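You operate a simulated robot arm through the tools that you are given. There is no shell and no other tool. Be economical: measure what you need, move in short steps, check, and stop when the job is done.

The job below is to be done with a simulated two-armed robot. You get a single attempt, and the scene is never put back.

Task
Seat the press basket and press its juice into the steel jug.
Fine: press it all out; leave the lever up.
Where things are to end (x, y in the base frame): steel jug within 0.02 m of [0.54, -0.21].

Only the result counts: the job must be done as asked and must still hold three seconds after the hand-in. Knocking over, shifting, dropping, spilling or breaking anything else fails it.

Robot
Two 6-joint arms with three-finger grippers on one trunk, on a base that drives. Base frame: it is fixed to the floor where the robot stands at the start and does not move with it; the origin is under the middle of the robot, x ahead of it, y to its left, z up; the surface under the hand at the start is at about z = 0.9. Units: m, degrees, N and s.
The left shoulder is at the start at [0.04, 0.148, 1.344], the right one opposite. With the tool pointing down near the work surface each hand reaches from about 0.46 to 0.58 m from the robot's upright axis, wherever it stands, measured 20 degrees to its own side. Places, roughly: bench before the fruit press [0.5, -0.2, 0.9]; capper lever [0.8, -0.1, 1.3]; fruit press lever [0.7, -0.3, 1.4]; tray of the fruit press [0.7, -0.2, 1]. Payload 2.69 kg a hand.
The tool frame of a hand sits at the grasp point between the pads (the TCP): z along the fingers, y along the line on which they close. The tips reach 0.029 m beyond it. The gripper opens to 0.12 m. The gripper's body begins 0.078 m behind the TCP.
Orientation is that of the tool frame in the base frame, as a unit quaternion [x, y, z, w]. With the fingers straight down and closing along the base's y, the tool's x points along the base's -x, its y along +y and its z along -z.

Tools
- The arms move only by the tool step_arm. It takes "left_motion", "right_motion" or both (then of equal length, played together; a hand with none holds still); each is a list of rows, each a list of 7 numbers: the opening, from 0 (shut) to 1 (fully open), then the shift along the tool's x, y, z in mm, then the turn, a rotation vector about the tool's x, y, z in degrees. In form: [[jaw, dx, dy, dz, rx, ry, rz], ...]. A call has 1 to 8 rows; each row is the pose to reach, as a shift and turn from the pose commanded when the call began, along the tool's axes at that moment. A row lasts 0.2 s, in which the tool goes at most 0.05 m and 8.6 degrees; a call with a longer step from one row to the next is refused whole, and so is a gripper value outside its range. A pose out of reach is approached as far as the arm can. The call stops where the force on the tool passes 90 N (or 10 N more than at its start, if that is more) or the arm is blocked; 0.2 s more then pass. Each finger halts on what it meets, pressing with about 40 N; the grip force reading is that of the motor and also rises with nothing between the fingers. The clock runs only during rows and for 0.2 s after the last one: add rows that repeat a pose to give the fingers time. The reply holds the time, the measured pose of the TCP, the force on the tool along the base axes, the opening and the grip force, in the units named above and with some noise, with the torque about the TCP (base axes, N m) and any sound that the robot's microphone picked up, and new pictures: "show" is both (left out), scene, wrist or none (wrist: the cameras of the hands that moved).
- Cameras (640 x 400 px; columns grow to the right, rows downward): "scene" is now at [0.0905, 0.0188, 1.5558]; the picture's right is [0.19, -0.98, -0.00], its down [-0.73, -0.14, -0.67] and it looks along [0.66, 0.13, -0.74] (base axes); focal length 214 px, centre (320, 200). "left" rides on the left gripper at [0.063, 0, -0.104] in its tool frame; the picture's right is [0.00, 1.00, 0.00], its down [-0.83, 0.00, -0.56] and it looks along [-0.56, 0.00, 0.83] (tool axes); focal length 275 px, centre (320, 200). "right" rides on the right gripper at [0.063, 0, -0.104] in its tool frame; the picture's right is [0.00, 1.00, 0.00], its down [-0.83, 0.00, -0.56] and it looks along [-0.56, 0.00, 0.83] (tool axes); focal length 275 px, centre (320, 200). There is no depth. A picture from a camera that has moved, and an enlarged one, comes with that camera's place and axes in the base frame and with its lens. The place of the scene camera against the robot may be out by one fixed shift of up to 0.012 m in any direction.
- move_column(by): slides the trunk up (or, below 0, down) by that many m; the arms and the scene camera ride with it, the base frame stays. It gives what a move gives, with no picture.
- steer(legs): drives the robot by 1 to 6 legs, each [ahead, turn to the left] in m and degrees, along the robot's own axes; the way and the turn of a leg run together, so that a leg with both is an arc; at most 1.5 m and 180 degrees a leg. The arms and the cameras ride along, it lands a little off, and it stops where it bumps. It gives what a move gives, and a new picture of the scene camera.
- turn_head(pan, tilt): turns the head with the scene camera to pan (to the left, within 86 degrees either way) and tilt (down, from -29 to 69), counted from straight ahead of the robot. It gives what a move gives, and a new picture of the scene camera.
- zoom(camera, box): a new picture of the part [left, top, right, bottom] of that camera's present view, enlarged. No time passes.
- job_done(): hands the job in; it is judged then, once.

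Work in short steps. Places have to be worked out from the pictures, the camera data and where the tool is seen: move nearer, look again, correct. Check each grasp and each placing, and mend what went wrong. You have 120 turns and 260 pictures in all, those below and enlarged ones among them. Open the grippers and draw the arms clear of the work before you hand the job in, unless the task says otherwise; then end with one line.

The tools are called by a JSON object that holds its "method" and its "body". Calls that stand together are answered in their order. step_arm: Moves the arms, as the interface text tells. Its arguments: {"type":"object","properties":{"left_motion":{"type":"array","items":{"type":"array","items":{"type":"number"}}},"right_motion":{"type":"array","items":{"type":"array","items":{"type":"number"}}},"show":{"type":"string","enum":["both","scene","wrist","none"]}},"required":[]} The other tools are called the same way: move_column (by) slides the trunk up or down; steer (legs) drives the base; turn_head (pan, tilt) turns the head that bears the scene camera; zoom (camera, box) takes an enlarged picture of a part of a camera's view; job_done () hands the job in.

At the start:

```text
t: 0.0
left_ee_pos: [0.4838, 0.0912, 1.0001]
left_tcp_rot: [-0.002, 1.0, 0.0, 0.0]
left_force: [-0.2, 0.1, 0.4]
left_ft_torque: [0.05, -0.02, -0.01]
left_finger_gap: 0.1199
left_gripper_force: 0.0
right_ee_pos: [0.4532, -0.342, 0.9989]
right_tcp_rot: [-0.003, 1.0, 0.001, 0.001]
right_force: [-0.2, 0.4, -0.2]
right_ft_torque: [-0.01, -0.03, -0.01]
right_finger_gap: 0.1197
right_gripper_force: 0.1
trunk travel left (down, up): [-0.47, 0.027]
robot x, y, heading: [0.0003, 0.0028, 0.1]
head pan, tilt: [10.8, 48.0]
```

scene: 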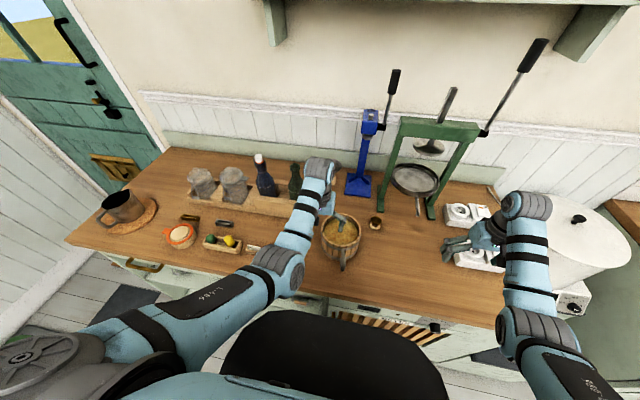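
right: 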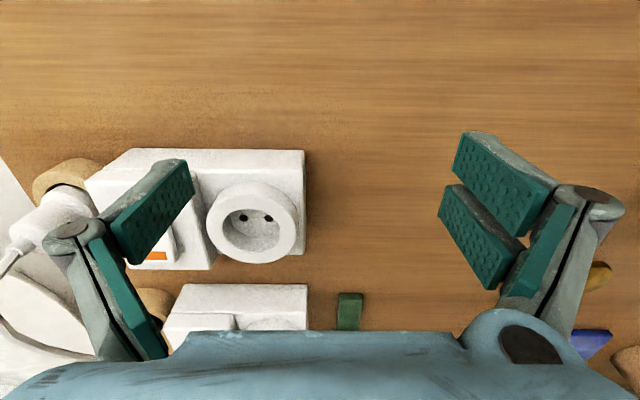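
left: 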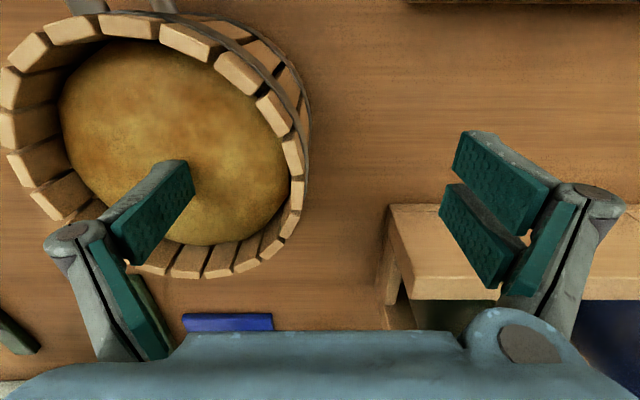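

The scene shows the press (green frame), the wooden basket in front, and a mug at the far left. I zoom in to identify the items.

{"method": "zoom", "body": {"camera": "scene", "box": [300, 30, 560, 280]}}

{"method": "zoom", "body": {"camera": "scene", "box": [60, 130, 380, 290]}}

```text
1.60 times, centred on (430, 155) of scene
camera zoom: at [0.0905, 0.0188, 1.5558], right [0.19, -0.98, 0.0], down [-0.73, -0.14, -0.67], along [0.66, 0.13, -0.74], focal length 343 px, centre (144, 272)
```

zoom: 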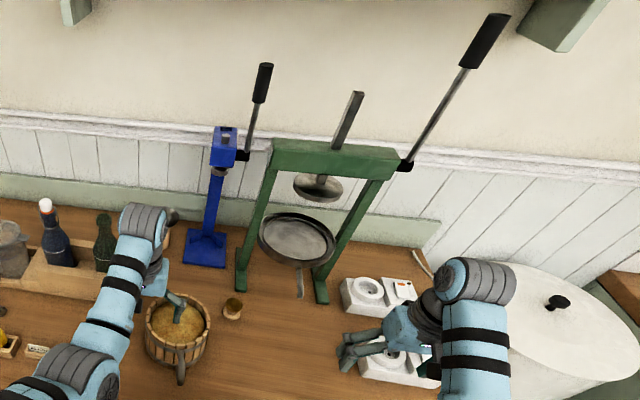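

```text
2.00 times, centred on (220, 210) of scene
camera zoom: at [0.0905, 0.0188, 1.5558], right [0.19, -0.98, 0.0], down [-0.73, -0.14, -0.67], along [0.66, 0.13, -0.74], focal length 429 px, centre (520, 180)
```

zoom: 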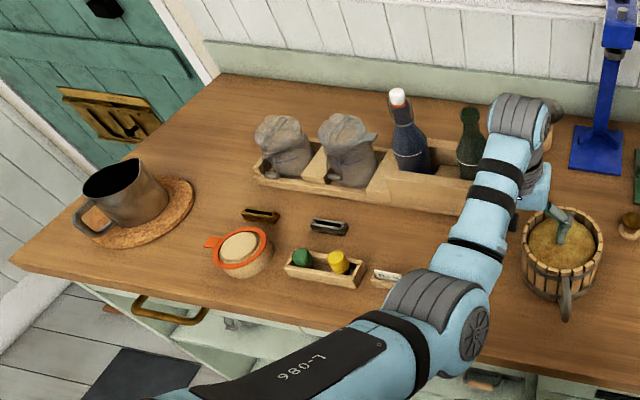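

The jug stands at about (0.45, 0.83) and the basket at about (0.465, 0.03). I raise both hands to get a clear view.

{"method": "step_arm", "body": {"left_motion": [[1, 0, 0, -40, 0, 0, 0], [1, 0, 0, -80, 0, 0, 0], [1, 0, 0, -120, 0, 0, 0], [1, 0, 30, -150, 0, 0, 0], [1, 0, 30, -150, 0, 0, 0]], "right_motion": [[1, 0, 0, -40, 0, 0, 0], [1, 0, 0, -80, 0, 0, 0], [1, 0, 0, -120, 0, 0, 0], [1, 0, 0, -150, 0, 0, 0], [1, 0, 0, -150, 0, 0, 0]]}}

{"method": "turn_head", "body": {"pan": 0, "tilt": 55}}

```text
t: 1.2
left_ee_pos: [0.5442, 0.1056, 1.137]
left_tcp_rot: [-0.003, 1.0, 0.0, 0.0]
left_force: [0.8, -0.3, -0.8]
left_ft_torque: [0.0, 0.02, -0.03]
left_finger_gap: 0.1199
left_gripper_force: 0.1
left hand out of reach, approached as far as the arm can: row 1, 2, 3, 4, 5
right_ee_pos: [0.5254, -0.3668, 1.1187]
right_tcp_rot: [-0.003, 1.0, 0.0, 0.001]
right_force: [-0.2, -0.3, 0.0]
right_ft_torque: [-0.02, 0.02, 0.01]
right_finger_gap: 0.1201
right_gripper_force: 0.1
right hand out of reach, approached as far as the arm can: row 1, 2, 3, 4, 5
trunk travel left (down, up): [-0.47, 0.027]
robot x, y, heading: [0.0012, 0.0022, 0.1]
head pan, tilt: [10.8, 48.0]
camera scene: at [0.0903, 0.0195, 1.5558], right [0.19, -0.98, 0.0], down [-0.73, -0.14, -0.67], along [0.66, 0.13, -0.74], focal length 214 px, centre (320, 200)
camera right: at [0.4628, -0.3682, 1.2222], right [-0.01, 1.0, 0.0], down [0.83, 0.01, 0.56], along [0.56, 0.01, -0.83], focal length 275 px, centre (320, 200)
camera left: at [0.4816, 0.1071, 1.2406], right [0.0, 1.0, 0.0], down [0.83, 0.0, 0.56], along [0.56, 0.0, -0.83], focal length 275 px, centre (320, 200)
```

scene: 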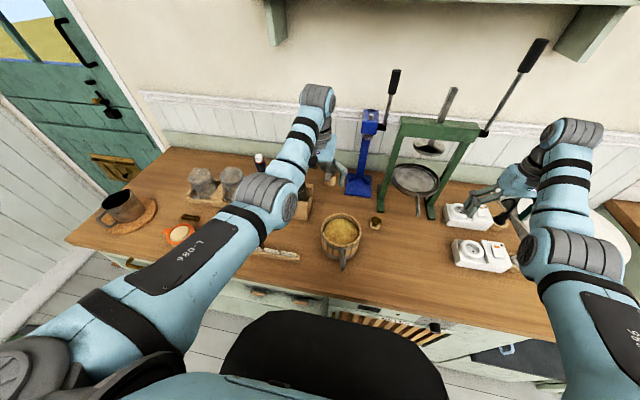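
right: 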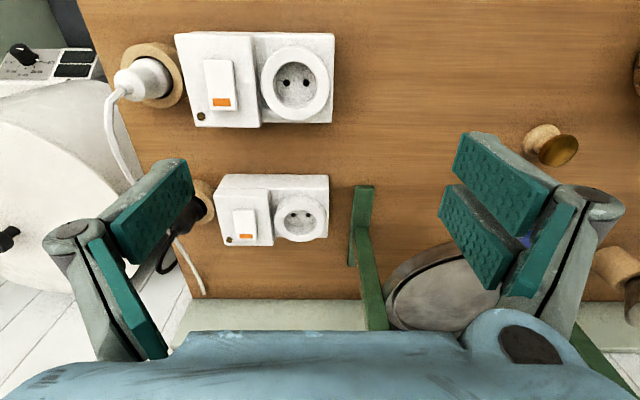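
left: 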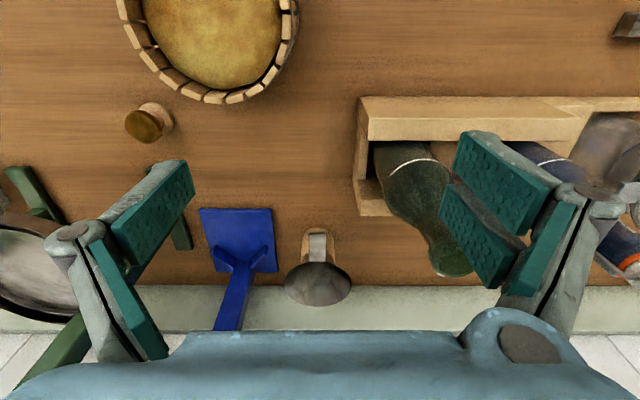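

```text
t: 1.9
left_ee_pos: [0.5424, 0.1053, 1.1371]
left_tcp_rot: [-0.002, 1.0, 0.0, 0.0]
left_force: [0.2, 0.3, 0.1]
left_ft_torque: [-0.03, -0.03, 0.0]
left_finger_gap: 0.1202
left_gripper_force: 0.0
right_ee_pos: [0.5263, -0.3675, 1.1177]
right_tcp_rot: [-0.003, 1.0, 0.0, 0.0]
right_force: [0.2, -0.1, 0.1]
right_ft_torque: [0.0, -0.01, 0.01]
right_finger_gap: 0.1201
right_gripper_force: 0.1
trunk travel left (down, up): [-0.47, 0.027]
robot x, y, heading: [-0.0006, -0.0015, -0.2]
head pan, tilt: [0.0, 55.0]
camera scene: at [0.0853, 0.004, 1.5466], right [0.0, -1.0, 0.0], down [-0.82, 0.0, -0.57], along [0.57, 0.0, -0.82], focal length 214 px, centre (320, 200)
```

scene: 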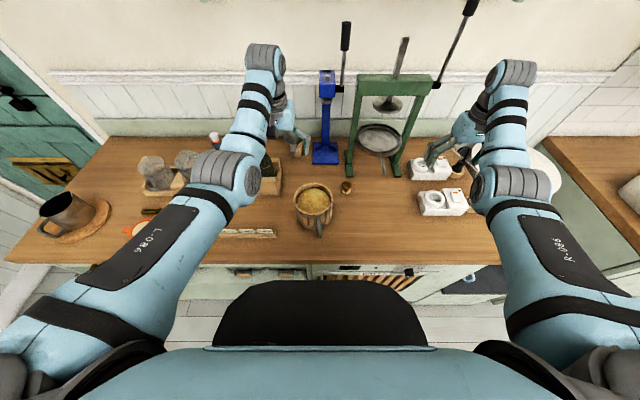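

Now I zoom on basket, press, and jug for the details.

{"method": "zoom", "body": {"camera": "scene", "box": [270, 160, 370, 260]}}

{"method": "zoom", "body": {"camera": "scene", "box": [300, 0, 500, 200]}}

{"method": "zoom", "body": {"camera": "scene", "box": [20, 160, 180, 260]}}

```text
4.00 times, centred on (320, 210) of scene
camera zoom: at [0.0853, 0.004, 1.5466], right [0.0, -1.0, 0.0], down [-0.82, 0.0, -0.57], along [0.57, 0.0, -0.82], focal length 858 px, centre (320, 160)
```

zoom: 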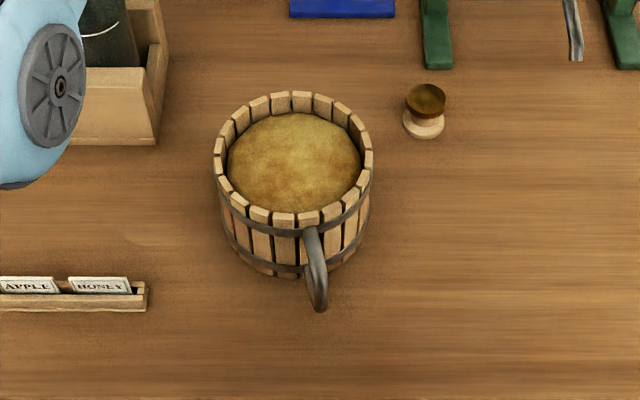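

```text
2.00 times, centred on (400, 100) of scene
camera zoom: at [0.0853, 0.004, 1.5466], right [0.0, -1.0, 0.0], down [-0.82, 0.0, -0.57], along [0.57, 0.0, -0.82], focal length 429 px, centre (160, 400)
```

zoom: 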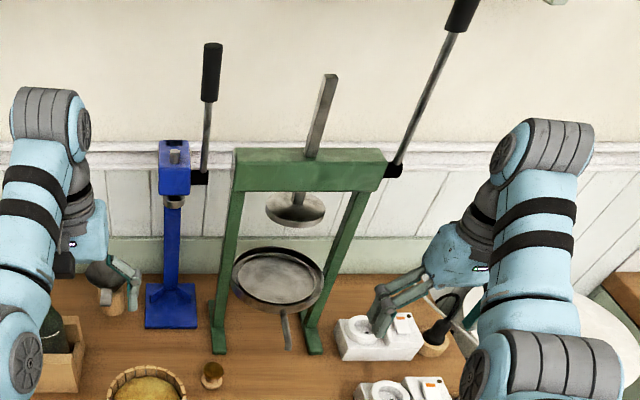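

```text
4.00 times, centred on (100, 210) of scene
camera zoom: at [0.0853, 0.004, 1.5466], right [0.0, -1.0, 0.0], down [-0.82, 0.0, -0.57], along [0.57, 0.0, -0.82], focal length 858 px, centre (1200, 160)
```

zoom: 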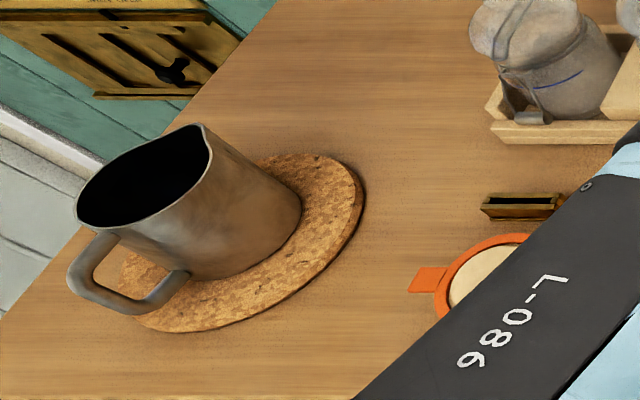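

The basket has a bar handle facing the robot; I plan to grip it with the right hand tilted about 45° forward. First I move the left hand aside and tilt the right hand.

{"method": "step_arm", "body": {"left_motion": [[1, 15, 35, 0, 0, 0, 0], [1, 40, 70, 0, 0, 0, 0], [1, 65, 105, 0, 0, 0, 0], [1, 90, 140, 0, 0, 0, 0], [1, 90, 140, 0, 0, 0, 0], [1, 90, 140, 0, 0, 0, 0]], "right_motion": [[1, 10, 0, 0, 0, -8, 0], [1, 20, 0, 0, 0, -16, 0], [1, 30, 0, 0, 0, -24, 0], [1, 40, 0, 0, 0, -32, 0], [1, 50, 0, 0, 0, -40, 0], [1, 60, 0, 0, 0, -45, 0]], "show": "scene"}}

{"method": "steer", "body": {"legs": [[-0.15, 0]]}}

```text
t: 3.3
left_ee_pos: [0.551, 0.2415, 1.1232]
left_tcp_rot: [-0.004, 1.0, 0.001, 0.0]
left_force: [-0.6, -0.2, 0.3]
left_ft_torque: [0.01, 0.0, -0.01]
left_finger_gap: 0.12
left_gripper_force: 0.0
left hand out of reach, approached as far as the arm can: row 1, 2, 3, 4, 5, 6
right_ee_pos: [0.4625, -0.3642, 1.1227]
right_tcp_rot: [-0.003, 0.923, 0.003, 0.384]
right_force: [-0.2, 0.5, -0.2]
right_ft_torque: [-0.01, -0.03, 0.05]
right_finger_gap: 0.1202
right_gripper_force: 0.0
right hand out of reach, approached as far as the arm can: row 1, 2
trunk travel left (down, up): [-0.47, 0.027]
robot x, y, heading: [0.0002, -0.0014, 0.2]
head pan, tilt: [0.0, 55.0]
camera scene: at [0.0836, 0.0029, 1.5467], right [0.0, -1.0, 0.0], down [-0.82, 0.0, -0.57], along [0.57, 0.0, -0.82], focal length 214 px, centre (320, 200)
```

scene: 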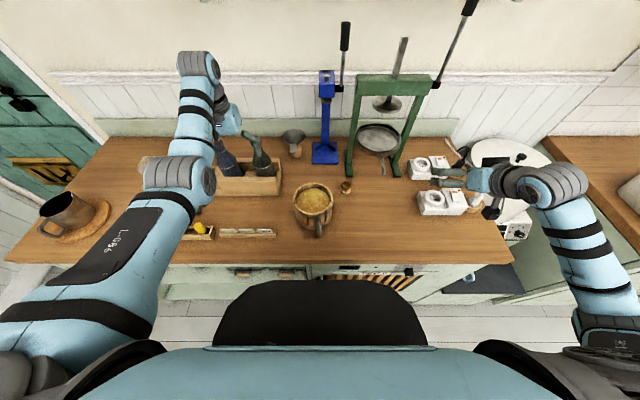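

```text
t: 4.7
left_ee_pos: [0.4009, 0.243, 1.1205]
left_tcp_rot: [-0.004, 1.0, 0.0, -0.001]
left_force: [-0.1, 0.1, -0.4]
left_ft_torque: [-0.02, 0.01, 0.01]
left_finger_gap: 0.1198
left_gripper_force: 0.1
right_ee_pos: [0.3145, -0.3629, 1.1216]
right_tcp_rot: [-0.003, 0.924, 0.002, 0.382]
right_force: [0.4, 1.1, -0.3]
right_ft_torque: [0.01, 0.04, 0.0]
right_finger_gap: 0.1197
right_gripper_force: 0.0
trunk travel left (down, up): [-0.47, 0.027]
robot x, y, heading: [-0.1553, 0.0032, 0.3]
head pan, tilt: [0.0, 55.0]
camera scene: at [-0.0648, 0.0041, 1.5463], right [0.0, -1.0, 0.0], down [-0.82, 0.0, -0.57], along [0.57, 0.0, -0.82], focal length 214 px, centre (320, 200)
```

scene: 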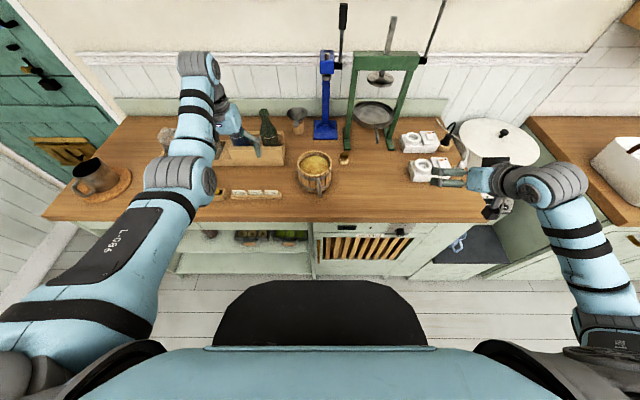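

Robot is backed up 0.155 m. I move the right hand sideways in front of the handle.

{"method": "step_arm", "body": {"right_motion": [[1, 0, 46, 0, 0, 0, 0], [1, 0, 92, 0, 0, 0, 0], [1, 0, 138, 0, 0, 0, 0], [1, 0, 184, 0, 0, 0, 0], [1, 0, 230, 0, 0, 0, 0], [1, 0, 276, 0, 0, 0, 0], [1, 0, 322, 0, 0, 0, 0], [1, 0, 366, 0, 0, 0, 0]]}}

```text
t: 6.0
left_ee_pos: [0.3974, 0.2417, 1.1232]
left_tcp_rot: [-0.004, 1.0, 0.001, -0.001]
left_force: [-0.5, 0.1, -0.2]
left_ft_torque: [0.03, 0.03, -0.01]
left_finger_gap: 0.1199
left_gripper_force: 0.0
right_ee_pos: [0.3211, -0.2133, 1.1217]
right_tcp_rot: [-0.007, 0.917, -0.095, 0.388]
right_force: [-0.1, 0.0, 0.3]
right_ft_torque: [0.0, -0.01, 0.01]
right_finger_gap: 0.12
right_gripper_force: 0.0
right hand out of reach, approached as far as the arm can: row 5, 6
trunk travel left (down, up): [-0.47, 0.027]
robot x, y, heading: [-0.1562, 0.0041, 0.2]
head pan, tilt: [0.0, 55.0]
stopped in row 6 (right hand): the arm was blocked; the commanded pose is now the measured one
camera scene: at [-0.0679, 0.002, 1.5465], right [0.0, -1.0, 0.0], down [-0.82, 0.0, -0.57], along [0.57, 0.0, -0.82], focal length 214 px, centre (320, 200)
camera right: at [0.2021, -0.2017, 1.1484], right [0.06, 0.98, -0.18], down [0.19, 0.17, 0.97], along [0.98, -0.09, -0.17], focal length 275 px, centre (320, 200)
```

scene: 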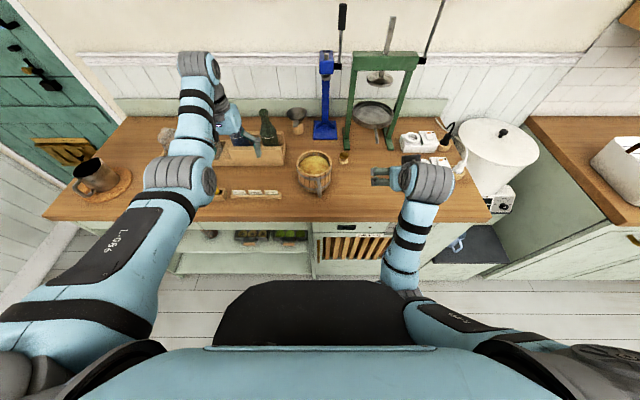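
right: 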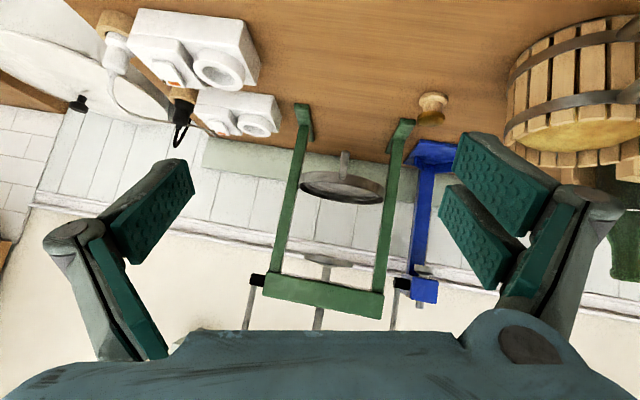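

The right arm hit its limits across the body, so I'll turn the robot left 20° so the handle sits in the right hand's comfortable sector.

{"method": "step_arm", "body": {"right_motion": [[1, 0, -40, 0, 0, 0, 0], [1, 0, -60, 0, 0, 0, 0]], "show": "none"}}

{"method": "steer", "body": {"legs": [[0, 20]]}}

```text
t: 6.6
left_ee_pos: [0.3949, 0.2395, 1.1236]
left_tcp_rot: [-0.005, 1.0, 0.001, 0.001]
left_force: [-0.5, -1.1, -0.3]
left_ft_torque: [0.0, -0.01, -0.04]
left_finger_gap: 0.1201
left_gripper_force: 0.1
right_ee_pos: [0.3151, -0.2739, 1.1327]
right_tcp_rot: [-0.006, 0.917, -0.092, 0.387]
right_force: [-0.1, -1.3, -0.6]
right_ft_torque: [0.0, -0.02, 0.02]
right_finger_gap: 0.1202
right_gripper_force: 0.0
trunk travel left (down, up): [-0.47, 0.027]
robot x, y, heading: [-0.1541, 0.0012, 0.2]
head pan, tilt: [0.0, 55.0]
```

```text
t: 8.1
left_ee_pos: [0.2798, 0.4177, 1.1231]
left_tcp_rot: [-0.179, 0.984, 0.001, 0.0]
left_force: [0.2, -0.4, 0.9]
left_ft_torque: [-0.03, -0.04, 0.01]
left_finger_gap: 0.1202
left_gripper_force: 0.0
right_ee_pos: [0.3796, -0.0933, 1.1335]
right_tcp_rot: [-0.168, 0.902, -0.023, 0.397]
right_force: [-0.3, 0.2, 0.3]
right_ft_torque: [0.02, -0.02, 0.01]
right_finger_gap: 0.12
right_gripper_force: 0.1
trunk travel left (down, up): [-0.47, 0.027]
robot x, y, heading: [-0.1551, -0.0022, 20.3]
head pan, tilt: [0.0, 55.0]
camera scene: at [-0.0745, 0.0348, 1.5466], right [0.35, -0.94, 0.0], down [-0.77, -0.28, -0.57], along [0.54, 0.2, -0.82], focal length 214 px, centre (320, 200)
```

scene: 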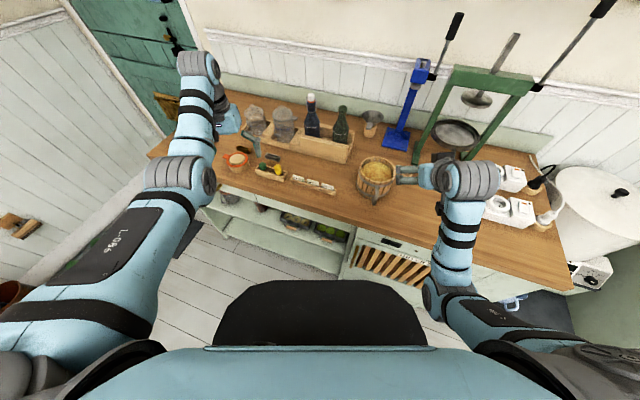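

The right hand is now near; I align its yaw to +X and put it in front of and above the handle.

{"method": "step_arm", "body": {"right_motion": [[1, 20, 32, 4, 1.2, 0.6, 4.7], [1, 40, 64, 8, 2.4, 1.2, 9.4], [1, 60, 96, 12, 3.7, 1.9, 14.2], [1, 71, 127, 15, 4.9, 2.5, 18.9], [1, 71, 127, 15, 4.9, 2.5, 18.9]]}}

```text
t: 9.0
left_ee_pos: [0.2801, 0.4152, 1.1228]
left_tcp_rot: [-0.177, 0.984, 0.0, -0.002]
left_force: [-0.4, -0.7, 0.9]
left_ft_torque: [0.0, -0.01, 0.01]
left_finger_gap: 0.1201
left_gripper_force: 0.1
right_ee_pos: [0.353, -0.089, 1.0745]
right_tcp_rot: [-0.062, 0.902, -0.093, 0.416]
right_force: [0.7, -0.6, 0.0]
right_ft_torque: [-0.01, 0.0, 0.01]
right_finger_gap: 0.1203
right_gripper_force: 0.1
right hand out of reach, approached as far as the arm can: row 3, 4
trunk travel left (down, up): [-0.47, 0.027]
robot x, y, heading: [-0.1516, -0.0003, 20.2]
head pan, tilt: [0.0, 55.0]
stopped in row 4 (right hand): the arm was blocked; the commanded pose is now the measured one
camera scene: at [-0.0741, 0.0336, 1.5466], right [0.35, -0.94, 0.0], down [-0.77, -0.28, -0.57], along [0.54, 0.2, -0.82], focal length 214 px, centre (320, 200)
camera right: at [0.2334, -0.0892, 1.0939], right [-0.04, 0.97, -0.22], down [0.11, 0.23, 0.97], along [0.99, 0.01, -0.12], focal length 275 px, centre (320, 200)
```

scene: 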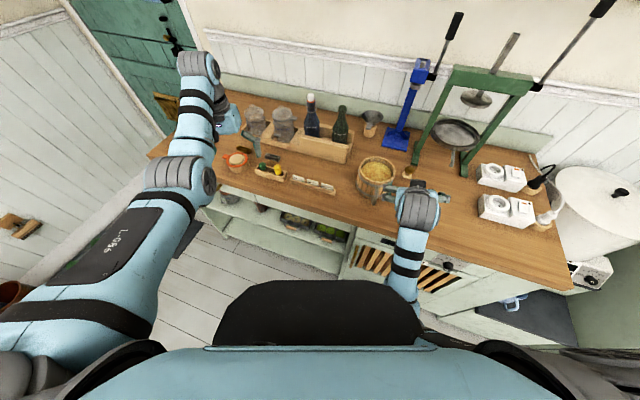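
right: 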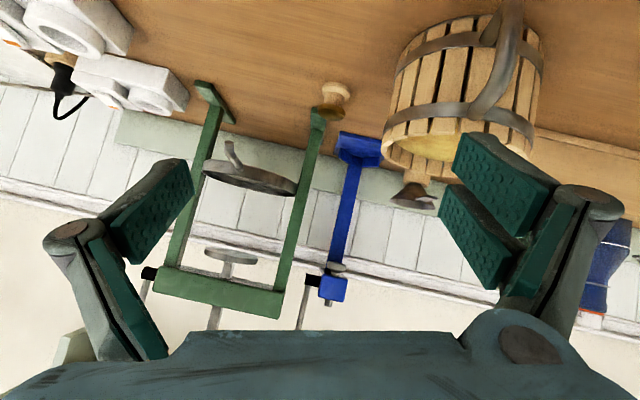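

Arm is too folded here; I back the robot off by another 0.12 m to give it room.

{"method": "steer", "body": {"legs": [[-0.12, 0]]}}

```text
t: 10.2
left_ee_pos: [0.1653, 0.3742, 1.1195]
left_tcp_rot: [-0.177, 0.984, -0.001, -0.003]
left_force: [-0.2, 0.4, -0.5]
left_ft_torque: [-0.03, 0.02, 0.0]
left_finger_gap: 0.1201
left_gripper_force: 0.1
right_ee_pos: [0.2374, -0.131, 1.0732]
right_tcp_rot: [-0.061, 0.903, -0.094, 0.415]
right_force: [0.4, 0.8, 0.2]
right_ft_torque: [0.0, -0.01, 0.01]
right_finger_gap: 0.1201
right_gripper_force: 0.0
trunk travel left (down, up): [-0.47, 0.027]
robot x, y, heading: [-0.2739, -0.042, 20.0]
head pan, tilt: [0.0, 55.0]
camera scene: at [-0.1886, -0.0061, 1.5462], right [0.34, -0.94, 0.0], down [-0.77, -0.28, -0.57], along [0.54, 0.19, -0.82], focal length 214 px, centre (320, 200)
```

scene: 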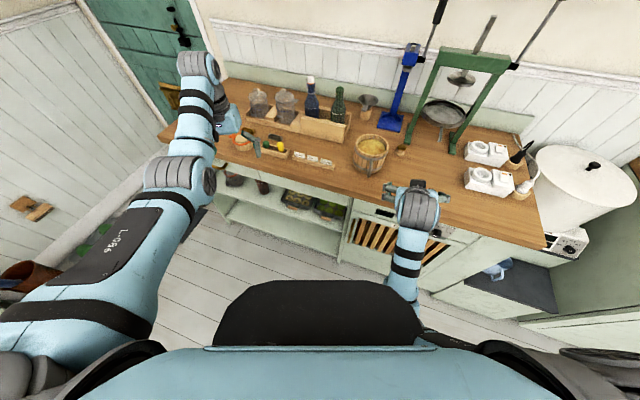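

Now align to +X and position at about (0.30, 0.005, 1.05).

{"method": "step_arm", "body": {"right_motion": [[1, -12, 34, 12, -1.8, 1.1, 2.6], [1, -25, 68, 23, -3.6, 2.2, 5.3], [1, -37, 102, 35, -5.5, 3.2, 8], [1, -49, 136, 46, -7.3, 4.3, 10.6], [1, -49, 136, 46, -7.3, 4.3, 10.6]]}}

```text
t: 11.0
left_ee_pos: [0.1633, 0.3716, 1.1206]
left_tcp_rot: [-0.175, 0.985, 0.0, -0.001]
left_force: [0.1, 0.3, 0.2]
left_ft_torque: [-0.03, -0.02, 0.01]
left_finger_gap: 0.12
left_gripper_force: 0.0
right_ee_pos: [0.2919, -0.1073, 1.0554]
right_tcp_rot: [-0.025, 0.905, -0.108, 0.411]
right_force: [-0.2, -0.1, 0.5]
right_ft_torque: [0.0, 0.01, 0.0]
right_finger_gap: 0.1202
right_gripper_force: 0.0
trunk travel left (down, up): [-0.47, 0.027]
robot x, y, heading: [-0.2731, -0.0421, 20.0]
head pan, tilt: [0.0, 55.0]
stopped in row 3 (right hand): the arm was blocked; the commanded pose is now the measured one
camera scene: at [-0.1934, -0.0076, 1.5466], right [0.34, -0.94, 0.0], down [-0.77, -0.28, -0.57], along [0.54, 0.2, -0.82], focal length 214 px, centre (320, 200)
camera right: at [0.1732, -0.0974, 1.0749], right [0.04, 0.97, -0.22], down [0.13, 0.21, 0.97], along [0.99, -0.07, -0.12], focal length 275 px, centre (320, 200)
```

scene: 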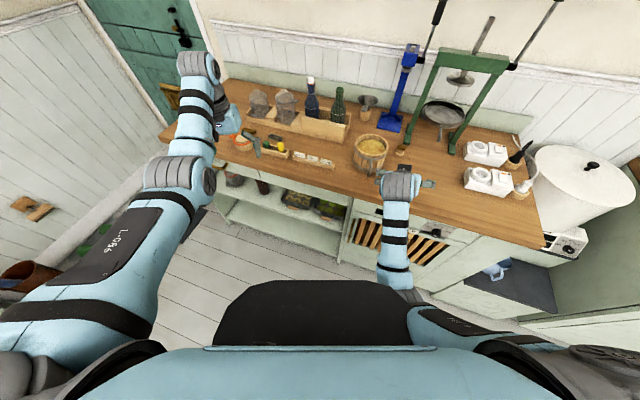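
right: 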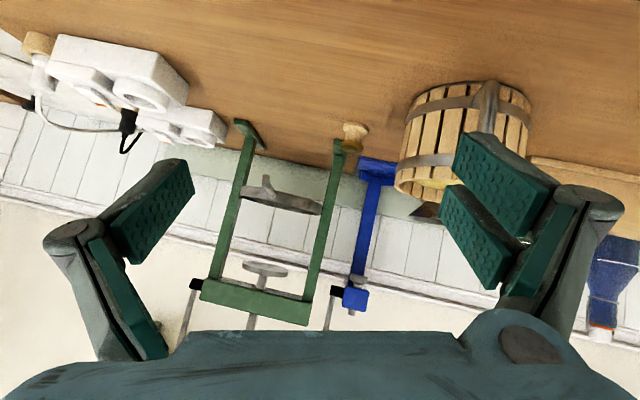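

The arm blocks when its wrist gets too near the shoulder, so the hand should be held further out (about 0.62 m ahead), aligned with the robot's heading, and the base does the approach. I back off a little more.

{"method": "steer", "body": {"legs": [[-0.12, 0]]}}

```text
t: 12.2
left_ee_pos: [0.0575, 0.3336, 1.1187]
left_tcp_rot: [-0.176, 0.984, -0.002, -0.004]
left_force: [1.1, -0.2, -0.3]
left_ft_torque: [-0.01, 0.03, -0.04]
left_finger_gap: 0.1198
left_gripper_force: 0.1
right_ee_pos: [0.1857, -0.1454, 1.0523]
right_tcp_rot: [-0.026, 0.906, -0.109, 0.409]
right_force: [0.2, -0.2, -0.5]
right_ft_torque: [-0.02, -0.01, -0.05]
right_finger_gap: 0.1198
right_gripper_force: 0.1
trunk travel left (down, up): [-0.47, 0.027]
robot x, y, heading: [-0.3854, -0.0842, 19.8]
head pan, tilt: [0.0, 55.0]
camera scene: at [-0.2976, -0.0453, 1.5461], right [0.34, -0.94, 0.0], down [-0.77, -0.28, -0.57], along [0.54, 0.19, -0.82], focal length 214 px, centre (320, 200)
```

scene: 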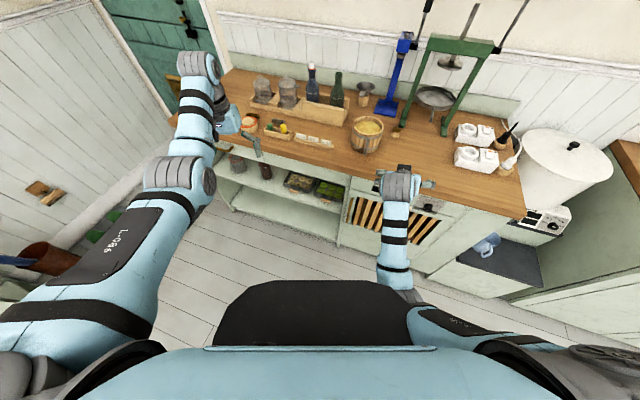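

I set the right hand to 0.62 m ahead of the robot, unrolled, yaw aligned with heading.

{"method": "step_arm", "body": {"right_motion": [[1, -15, 26, 9, -6, 0.3, -1.5], [1, -30, 53, 18, -12, 0.7, -3], [1, -45, 80, 28, -18, 1, -4.5], [1, -61, 106, 37, -24.7, 1.3, -6], [1, -61, 106, 37, -24.7, 1.3, -6]]}}

```text
t: 13.4
left_ee_pos: [0.0518, 0.333, 1.1222]
left_tcp_rot: [-0.176, 0.984, -0.001, -0.001]
left_force: [0.1, 0.6, 0.1]
left_ft_torque: [0.01, 0.01, 0.01]
left_finger_gap: 0.1199
left_gripper_force: 0.0
right_ee_pos: [0.2544, -0.0398, 1.0544]
right_tcp_rot: [-0.159, 0.909, 0.067, 0.379]
right_force: [0.2, 0.9, -0.1]
right_ft_torque: [0.01, -0.02, 0.01]
right_finger_gap: 0.1201
right_gripper_force: 0.0
trunk travel left (down, up): [-0.47, 0.027]
robot x, y, heading: [-0.3841, -0.082, 19.9]
head pan, tilt: [0.0, 55.0]
camera scene: at [-0.3037, -0.0477, 1.5465], right [0.34, -0.94, 0.0], down [-0.77, -0.28, -0.57], along [0.54, 0.2, -0.82], focal length 214 px, centre (320, 200)
camera right: at [0.1429, -0.0801, 1.0829], right [-0.34, 0.94, 0.0], down [0.18, 0.07, 0.98], along [0.92, 0.34, -0.19], focal length 275 px, centre (320, 200)
```

scene: 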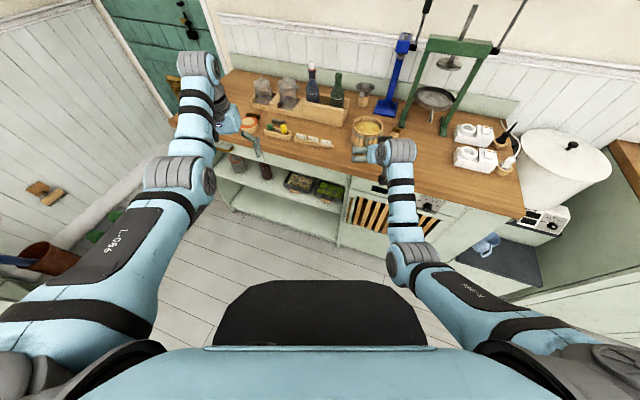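
right: 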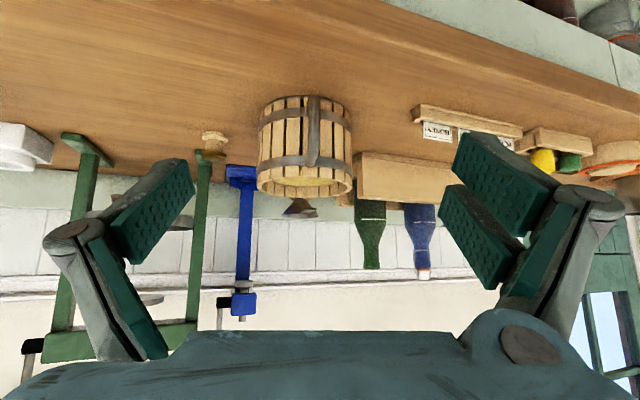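

The view is well aligned: handle is centred at about 0.13 m ahead, mid height about z 0.957. I lower the hand to that height.

{"method": "step_arm", "body": {"right_motion": [[1, 23, 0, 23, 0, 0, 0], [1, 46, 0, 46, 0, 0, 0], [1, 68, 0, 68, 0, 0, 0], [1, 68, 0, 68, 0, 0, 0]], "show": "wrist"}}

```text
t: 14.4
left_ee_pos: [0.052, 0.3319, 1.122]
left_tcp_rot: [-0.176, 0.984, 0.0, -0.001]
left_force: [-1.5, 0.3, 0.5]
left_ft_torque: [0.05, 0.0, -0.03]
left_finger_gap: 0.1199
left_gripper_force: 0.1
right_ee_pos: [0.2548, -0.04, 0.9559]
right_tcp_rot: [-0.158, 0.909, 0.066, 0.379]
right_force: [-0.9, 0.3, 0.3]
right_ft_torque: [0.08, -0.01, 0.02]
right_finger_gap: 0.1201
right_gripper_force: 0.1
trunk travel left (down, up): [-0.47, 0.027]
robot x, y, heading: [-0.384, -0.086, 20.2]
head pan, tilt: [0.0, 55.0]
camera right: at [0.1433, -0.0805, 0.9843], right [-0.34, 0.94, 0.0], down [0.18, 0.07, 0.98], along [0.92, 0.33, -0.19], focal length 275 px, centre (320, 200)
```

right: 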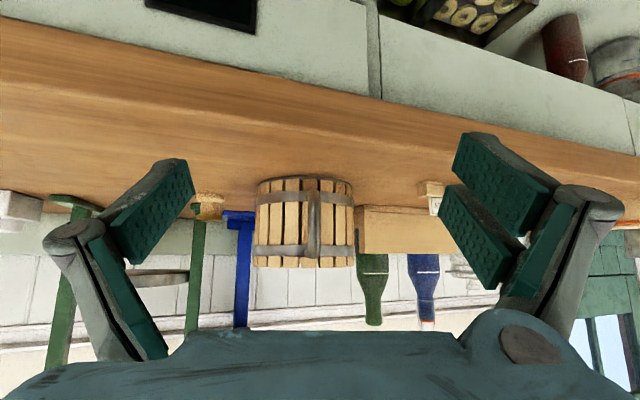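

Handle bulge is about 0.25 m ahead of the camera, i.e. ~0.13 ahead of the TCP. I drive 0.09 first.

{"method": "steer", "body": {"legs": [[0.09, 0]]}}

{"method": "step_arm", "body": {"right_motion": [[1, 0, 0, 0, 0, 0, 0]], "show": "wrist"}}

```text
t: 15.6
left_ee_pos: [0.1272, 0.3585, 1.1293]
left_tcp_rot: [-0.175, 0.985, 0.001, 0.003]
left_force: [0.3, -0.2, -1.0]
left_ft_torque: [-0.07, 0.14, -0.01]
left_finger_gap: 0.1198
left_gripper_force: 0.1
right_ee_pos: [0.331, -0.0137, 0.9637]
right_tcp_rot: [-0.156, 0.907, 0.066, 0.385]
right_force: [0.4, -0.1, -1.2]
right_ft_torque: [-0.03, 0.02, -0.03]
right_finger_gap: 0.1201
right_gripper_force: 0.1
trunk travel left (down, up): [-0.47, 0.027]
robot x, y, heading: [-0.2987, -0.0524, 19.6]
head pan, tilt: [0.0, 55.0]
camera scene: at [-0.2287, -0.0204, 1.5473], right [0.34, -0.94, 0.0], down [-0.77, -0.28, -0.58], along [0.55, 0.2, -0.81], focal length 214 px, centre (320, 200)
```

scene: 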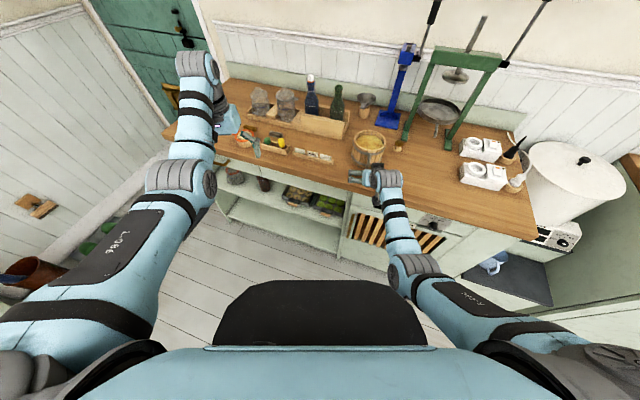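

```text
t: 15.9
left_ee_pos: [0.1417, 0.3633, 1.1188]
left_tcp_rot: [-0.176, 0.984, -0.001, -0.004]
left_force: [0.8, -0.6, -0.3]
left_ft_torque: [-0.02, 0.1, 0.01]
left_finger_gap: 0.1197
left_gripper_force: 0.2
right_ee_pos: [0.3436, -0.0086, 0.9542]
right_tcp_rot: [-0.157, 0.91, 0.065, 0.377]
right_force: [0.9, 0.0, -0.6]
right_ft_torque: [-0.04, 0.0, 0.0]
right_finger_gap: 0.1197
right_gripper_force: 0.0
trunk travel left (down, up): [-0.47, 0.027]
robot x, y, heading: [-0.2983, -0.0524, 19.9]
head pan, tilt: [0.0, 55.0]
camera right: at [0.233, -0.0494, 0.9828], right [-0.34, 0.94, 0.0], down [0.18, 0.07, 0.98], along [0.92, 0.33, -0.19], focal length 275 px, centre (320, 200)
```

right: 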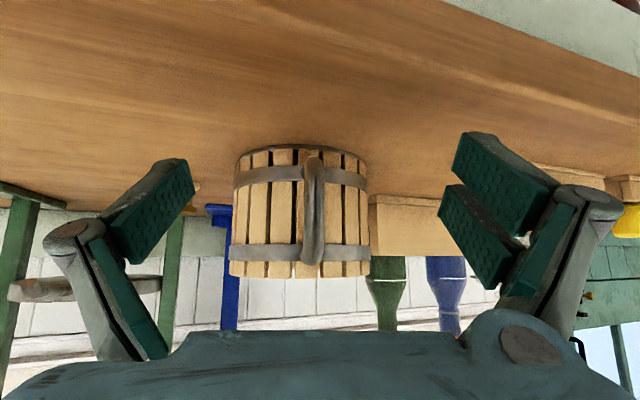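

Basket centre is now ~0.24 m ahead of the camera, and the handle bar ~0.03 m ahead of the TCP at the right height. I move the hand 0.028 m forward and close.

{"method": "step_arm", "body": {"right_motion": [[1, -10, -3, 10, 0, 0, 0], [1, -20, -4, 20, 0, 0, 0], [0.4, -20, -4, 20, 0, 0, 0], [0, -20, -4, 20, 0, 0, 0], [0, -20, -4, 20, 0, 0, 0], [0, -20, -4, 20, 0, 0, 0]]}}

```text
t: 17.4
left_ee_pos: [0.1339, 0.3606, 1.1258]
left_tcp_rot: [-0.175, 0.985, 0.0, -0.001]
left_force: [-0.6, 0.3, 0.0]
left_ft_torque: [0.02, -0.01, 0.03]
left_finger_gap: 0.1201
left_gripper_force: 0.1
right_ee_pos: [0.3651, -0.0052, 0.9606]
right_tcp_rot: [-0.157, 0.908, 0.066, 0.382]
right_force: [-1.9, -1.0, 2.5]
right_ft_torque: [-0.1, 0.0, -0.02]
right_finger_gap: 0.0115
right_gripper_force: 38.5
trunk travel left (down, up): [-0.47, 0.027]
robot x, y, heading: [-0.2988, -0.0538, 19.8]
head pan, tilt: [0.0, 55.0]
camera scene: at [-0.2188, -0.0171, 1.5467], right [0.34, -0.94, 0.0], down [-0.77, -0.28, -0.57], along [0.54, 0.19, -0.82], focal length 214 px, centre (320, 200)
camera right: at [0.2532, -0.0455, 0.9881], right [-0.34, 0.94, 0.0], down [0.17, 0.07, 0.98], along [0.93, 0.33, -0.18], focal length 275 px, centre (320, 200)
```

scene: 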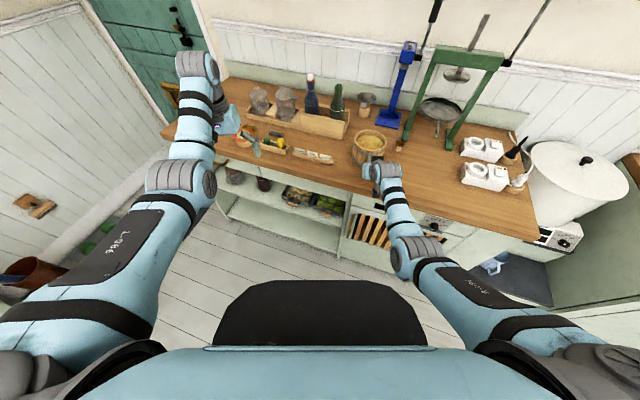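
right: 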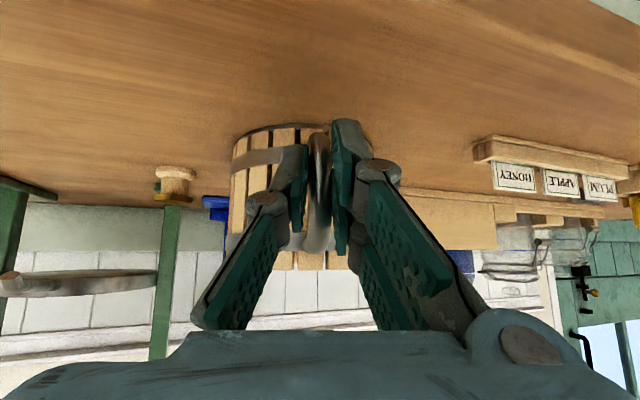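

The handle is gripped (gap 11.5 mm). I lift by 25 mm and check for tilt.

{"method": "step_arm", "body": {"right_motion": [[0, -4, 0, -4, 0, 0, 0], [0, -9, 0, -9, 0, 0, 0], [0, -14, 0, -14, 0, 0, 0], [0, -18, 0, -18, 0, 0, 0], [0, -18, 0, -18, 0, 0, 0]]}}

```text
t: 18.6
left_ee_pos: [0.1364, 0.3613, 1.1236]
left_tcp_rot: [-0.176, 0.984, 0.0, -0.002]
left_force: [-0.1, 1.0, -0.3]
left_ft_torque: [0.02, 0.0, -0.01]
left_finger_gap: 0.1199
left_gripper_force: 0.1
right_ee_pos: [0.3665, -0.0047, 0.9824]
right_tcp_rot: [-0.157, 0.909, 0.067, 0.381]
right_force: [0.3, 0.9, -5.6]
right_ft_torque: [-0.16, 0.69, 0.04]
right_finger_gap: 0.0114
right_gripper_force: 38.3
trunk travel left (down, up): [-0.47, 0.027]
robot x, y, heading: [-0.298, -0.0516, 19.9]
head pan, tilt: [0.0, 55.0]
camera scene: at [-0.2156, -0.0166, 1.5465], right [0.34, -0.94, 0.0], down [-0.77, -0.28, -0.57], along [0.54, 0.19, -0.82], focal length 214 px, centre (320, 200)
camera right: at [0.2554, -0.0454, 1.0116], right [-0.34, 0.94, 0.0], down [0.17, 0.07, 0.98], along [0.92, 0.33, -0.19], focal length 275 px, centre (320, 200)
```

scene: 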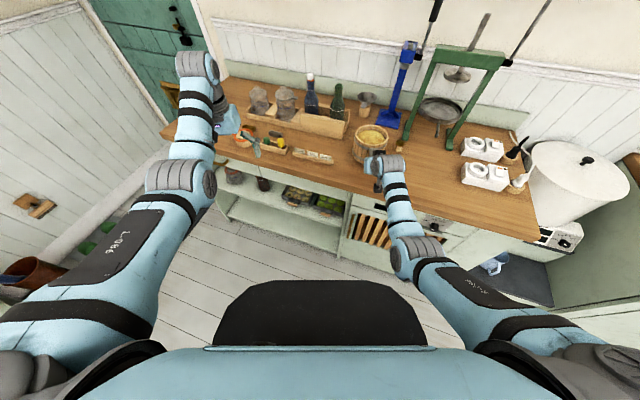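
right: 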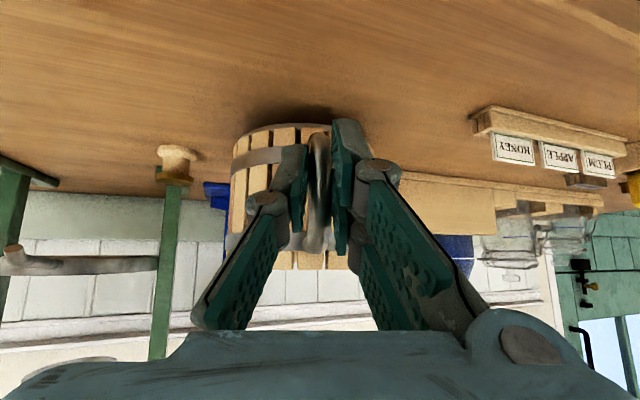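

The basket weighs only ~0.6 kg and hangs level. I raise it by 0.14 m.

{"method": "step_arm", "body": {"right_motion": [[0, -14, 0, -14, 0, 0, 0], [0, -28, 0, -28, 0, 0, 0], [0, -42, 0, -42, 0, 0, 0], [0, -56, 0, -56, 0, 0, 0], [0, -70, 0, -70, 0, 0, 0], [0, -85, 0, -85, 0, 0, 0], [0, -99, 0, -99, 0, 0, 0], [0, -99, 0, -99, 0, 0, 0]]}}

```text
t: 20.4
left_ee_pos: [0.1361, 0.3614, 1.1234]
left_tcp_rot: [-0.175, 0.984, -0.001, -0.001]
left_force: [0.3, -0.1, 0.7]
left_ft_torque: [0.02, 0.02, 0.0]
left_finger_gap: 0.1202
left_gripper_force: 0.1
right_ee_pos: [0.3666, -0.0063, 1.1246]
right_tcp_rot: [-0.157, 0.909, 0.066, 0.381]
right_force: [0.3, -0.9, -5.6]
right_ft_torque: [-0.15, 0.67, -0.01]
right_finger_gap: 0.0114
right_gripper_force: 37.9
trunk travel left (down, up): [-0.47, 0.027]
robot x, y, heading: [-0.2948, -0.056, 19.7]
head pan, tilt: [0.0, 55.0]
camera scene: at [-0.2157, -0.0165, 1.5465], right [0.34, -0.94, 0.0], down [-0.77, -0.28, -0.57], along [0.54, 0.19, -0.82], focal length 214 px, centre (320, 200)
camera right: at [0.2555, -0.046, 1.1516], right [-0.34, 0.94, 0.0], down [0.17, 0.07, 0.98], along [0.92, 0.33, -0.19], focal length 275 px, centre (320, 200)
```

scene: 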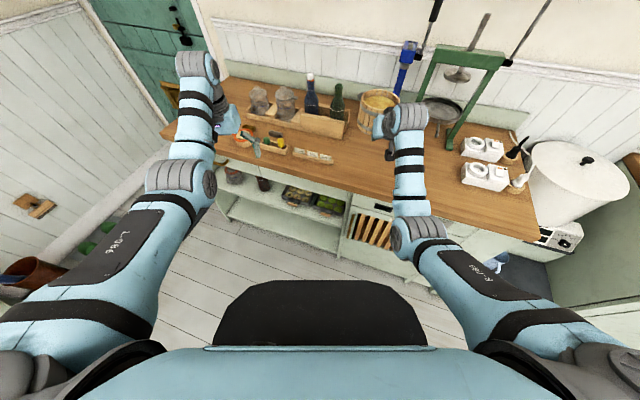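
right: 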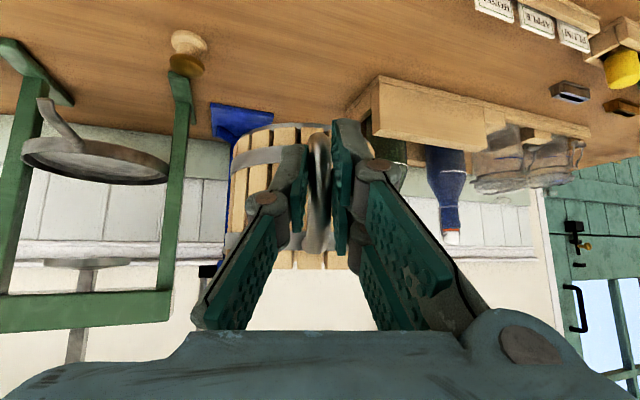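

Now I turn the robot 20° right so that basket faces the press.

{"method": "steer", "body": {"legs": [[0, -20]]}}

{"method": "step_arm", "body": {"right_motion": [[0, 0, 0, 0, 0, 0, 0]], "show": "wrist"}}

```text
t: 21.8
left_ee_pos: [0.2517, 0.1895, 1.1227]
left_tcp_rot: [-0.002, 1.0, -0.001, -0.002]
left_force: [-1.5, 0.7, -0.4]
left_ft_torque: [0.0, -0.03, 0.02]
left_finger_gap: 0.1201
left_gripper_force: 0.0
right_ee_pos: [0.3433, -0.2341, 1.1228]
right_tcp_rot: [0.002, 0.923, 0.0, 0.386]
right_force: [0.1, -0.1, -6.4]
right_ft_torque: [0.14, 0.72, -0.01]
right_finger_gap: 0.0114
right_gripper_force: 38.5
trunk travel left (down, up): [-0.47, 0.027]
robot x, y, heading: [-0.2934, -0.052, 0.0]
head pan, tilt: [0.0, 55.0]
camera scene: at [-0.21, -0.0472, 1.5465], right [0.0, -1.0, 0.0], down [-0.82, 0.0, -0.57], along [0.57, 0.0, -0.82], focal length 214 px, centre (320, 200)
```

scene: 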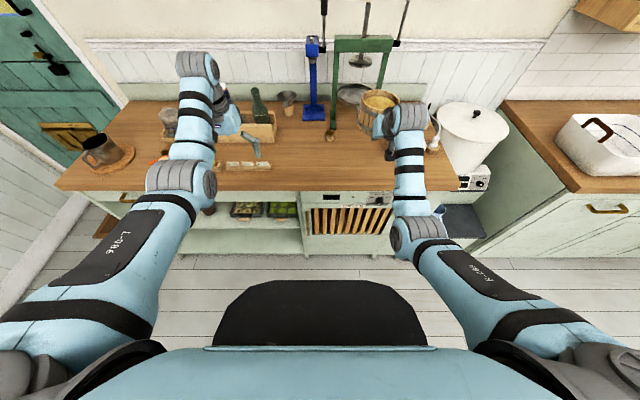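

```text
t: 22.2
left_ee_pos: [0.251, 0.1873, 1.1227]
left_tcp_rot: [-0.002, 1.0, 0.001, -0.002]
left_force: [-0.1, 0.2, -0.6]
left_ft_torque: [0.0, -0.02, 0.02]
left_finger_gap: 0.12
left_gripper_force: 0.1
right_ee_pos: [0.3426, -0.2359, 1.1225]
right_tcp_rot: [0.003, 0.923, 0.0, 0.386]
right_force: [0.5, -0.3, -5.4]
right_ft_torque: [0.05, 0.75, 0.01]
right_finger_gap: 0.0114
right_gripper_force: 38.1
trunk travel left (down, up): [-0.47, 0.027]
robot x, y, heading: [-0.3008, -0.0515, 0.1]
head pan, tilt: [0.0, 55.0]
camera right: at [0.224, -0.2354, 1.1508], right [0.0, 1.0, 0.0], down [0.19, 0.0, 0.98], along [0.98, 0.0, -0.19], focal length 275 px, centre (320, 200)
```

right: 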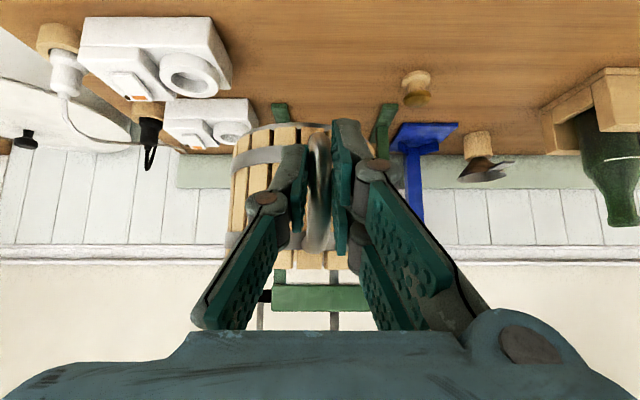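

I zoom on the press from the scene camera to measure tray and plate.

{"method": "zoom", "body": {"camera": "scene", "box": [290, 10, 450, 170]}}

```text
2.50 times, centred on (370, 90) of scene
camera zoom: at [-0.2102, -0.0493, 1.5465], right [0.0, -1.0, 0.0], down [-0.82, 0.0, -0.57], along [0.57, 0.0, -0.82], focal length 536 px, centre (195, 475)
```

zoom: 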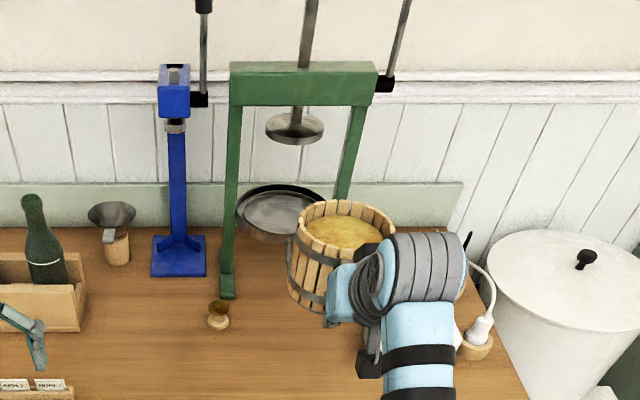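

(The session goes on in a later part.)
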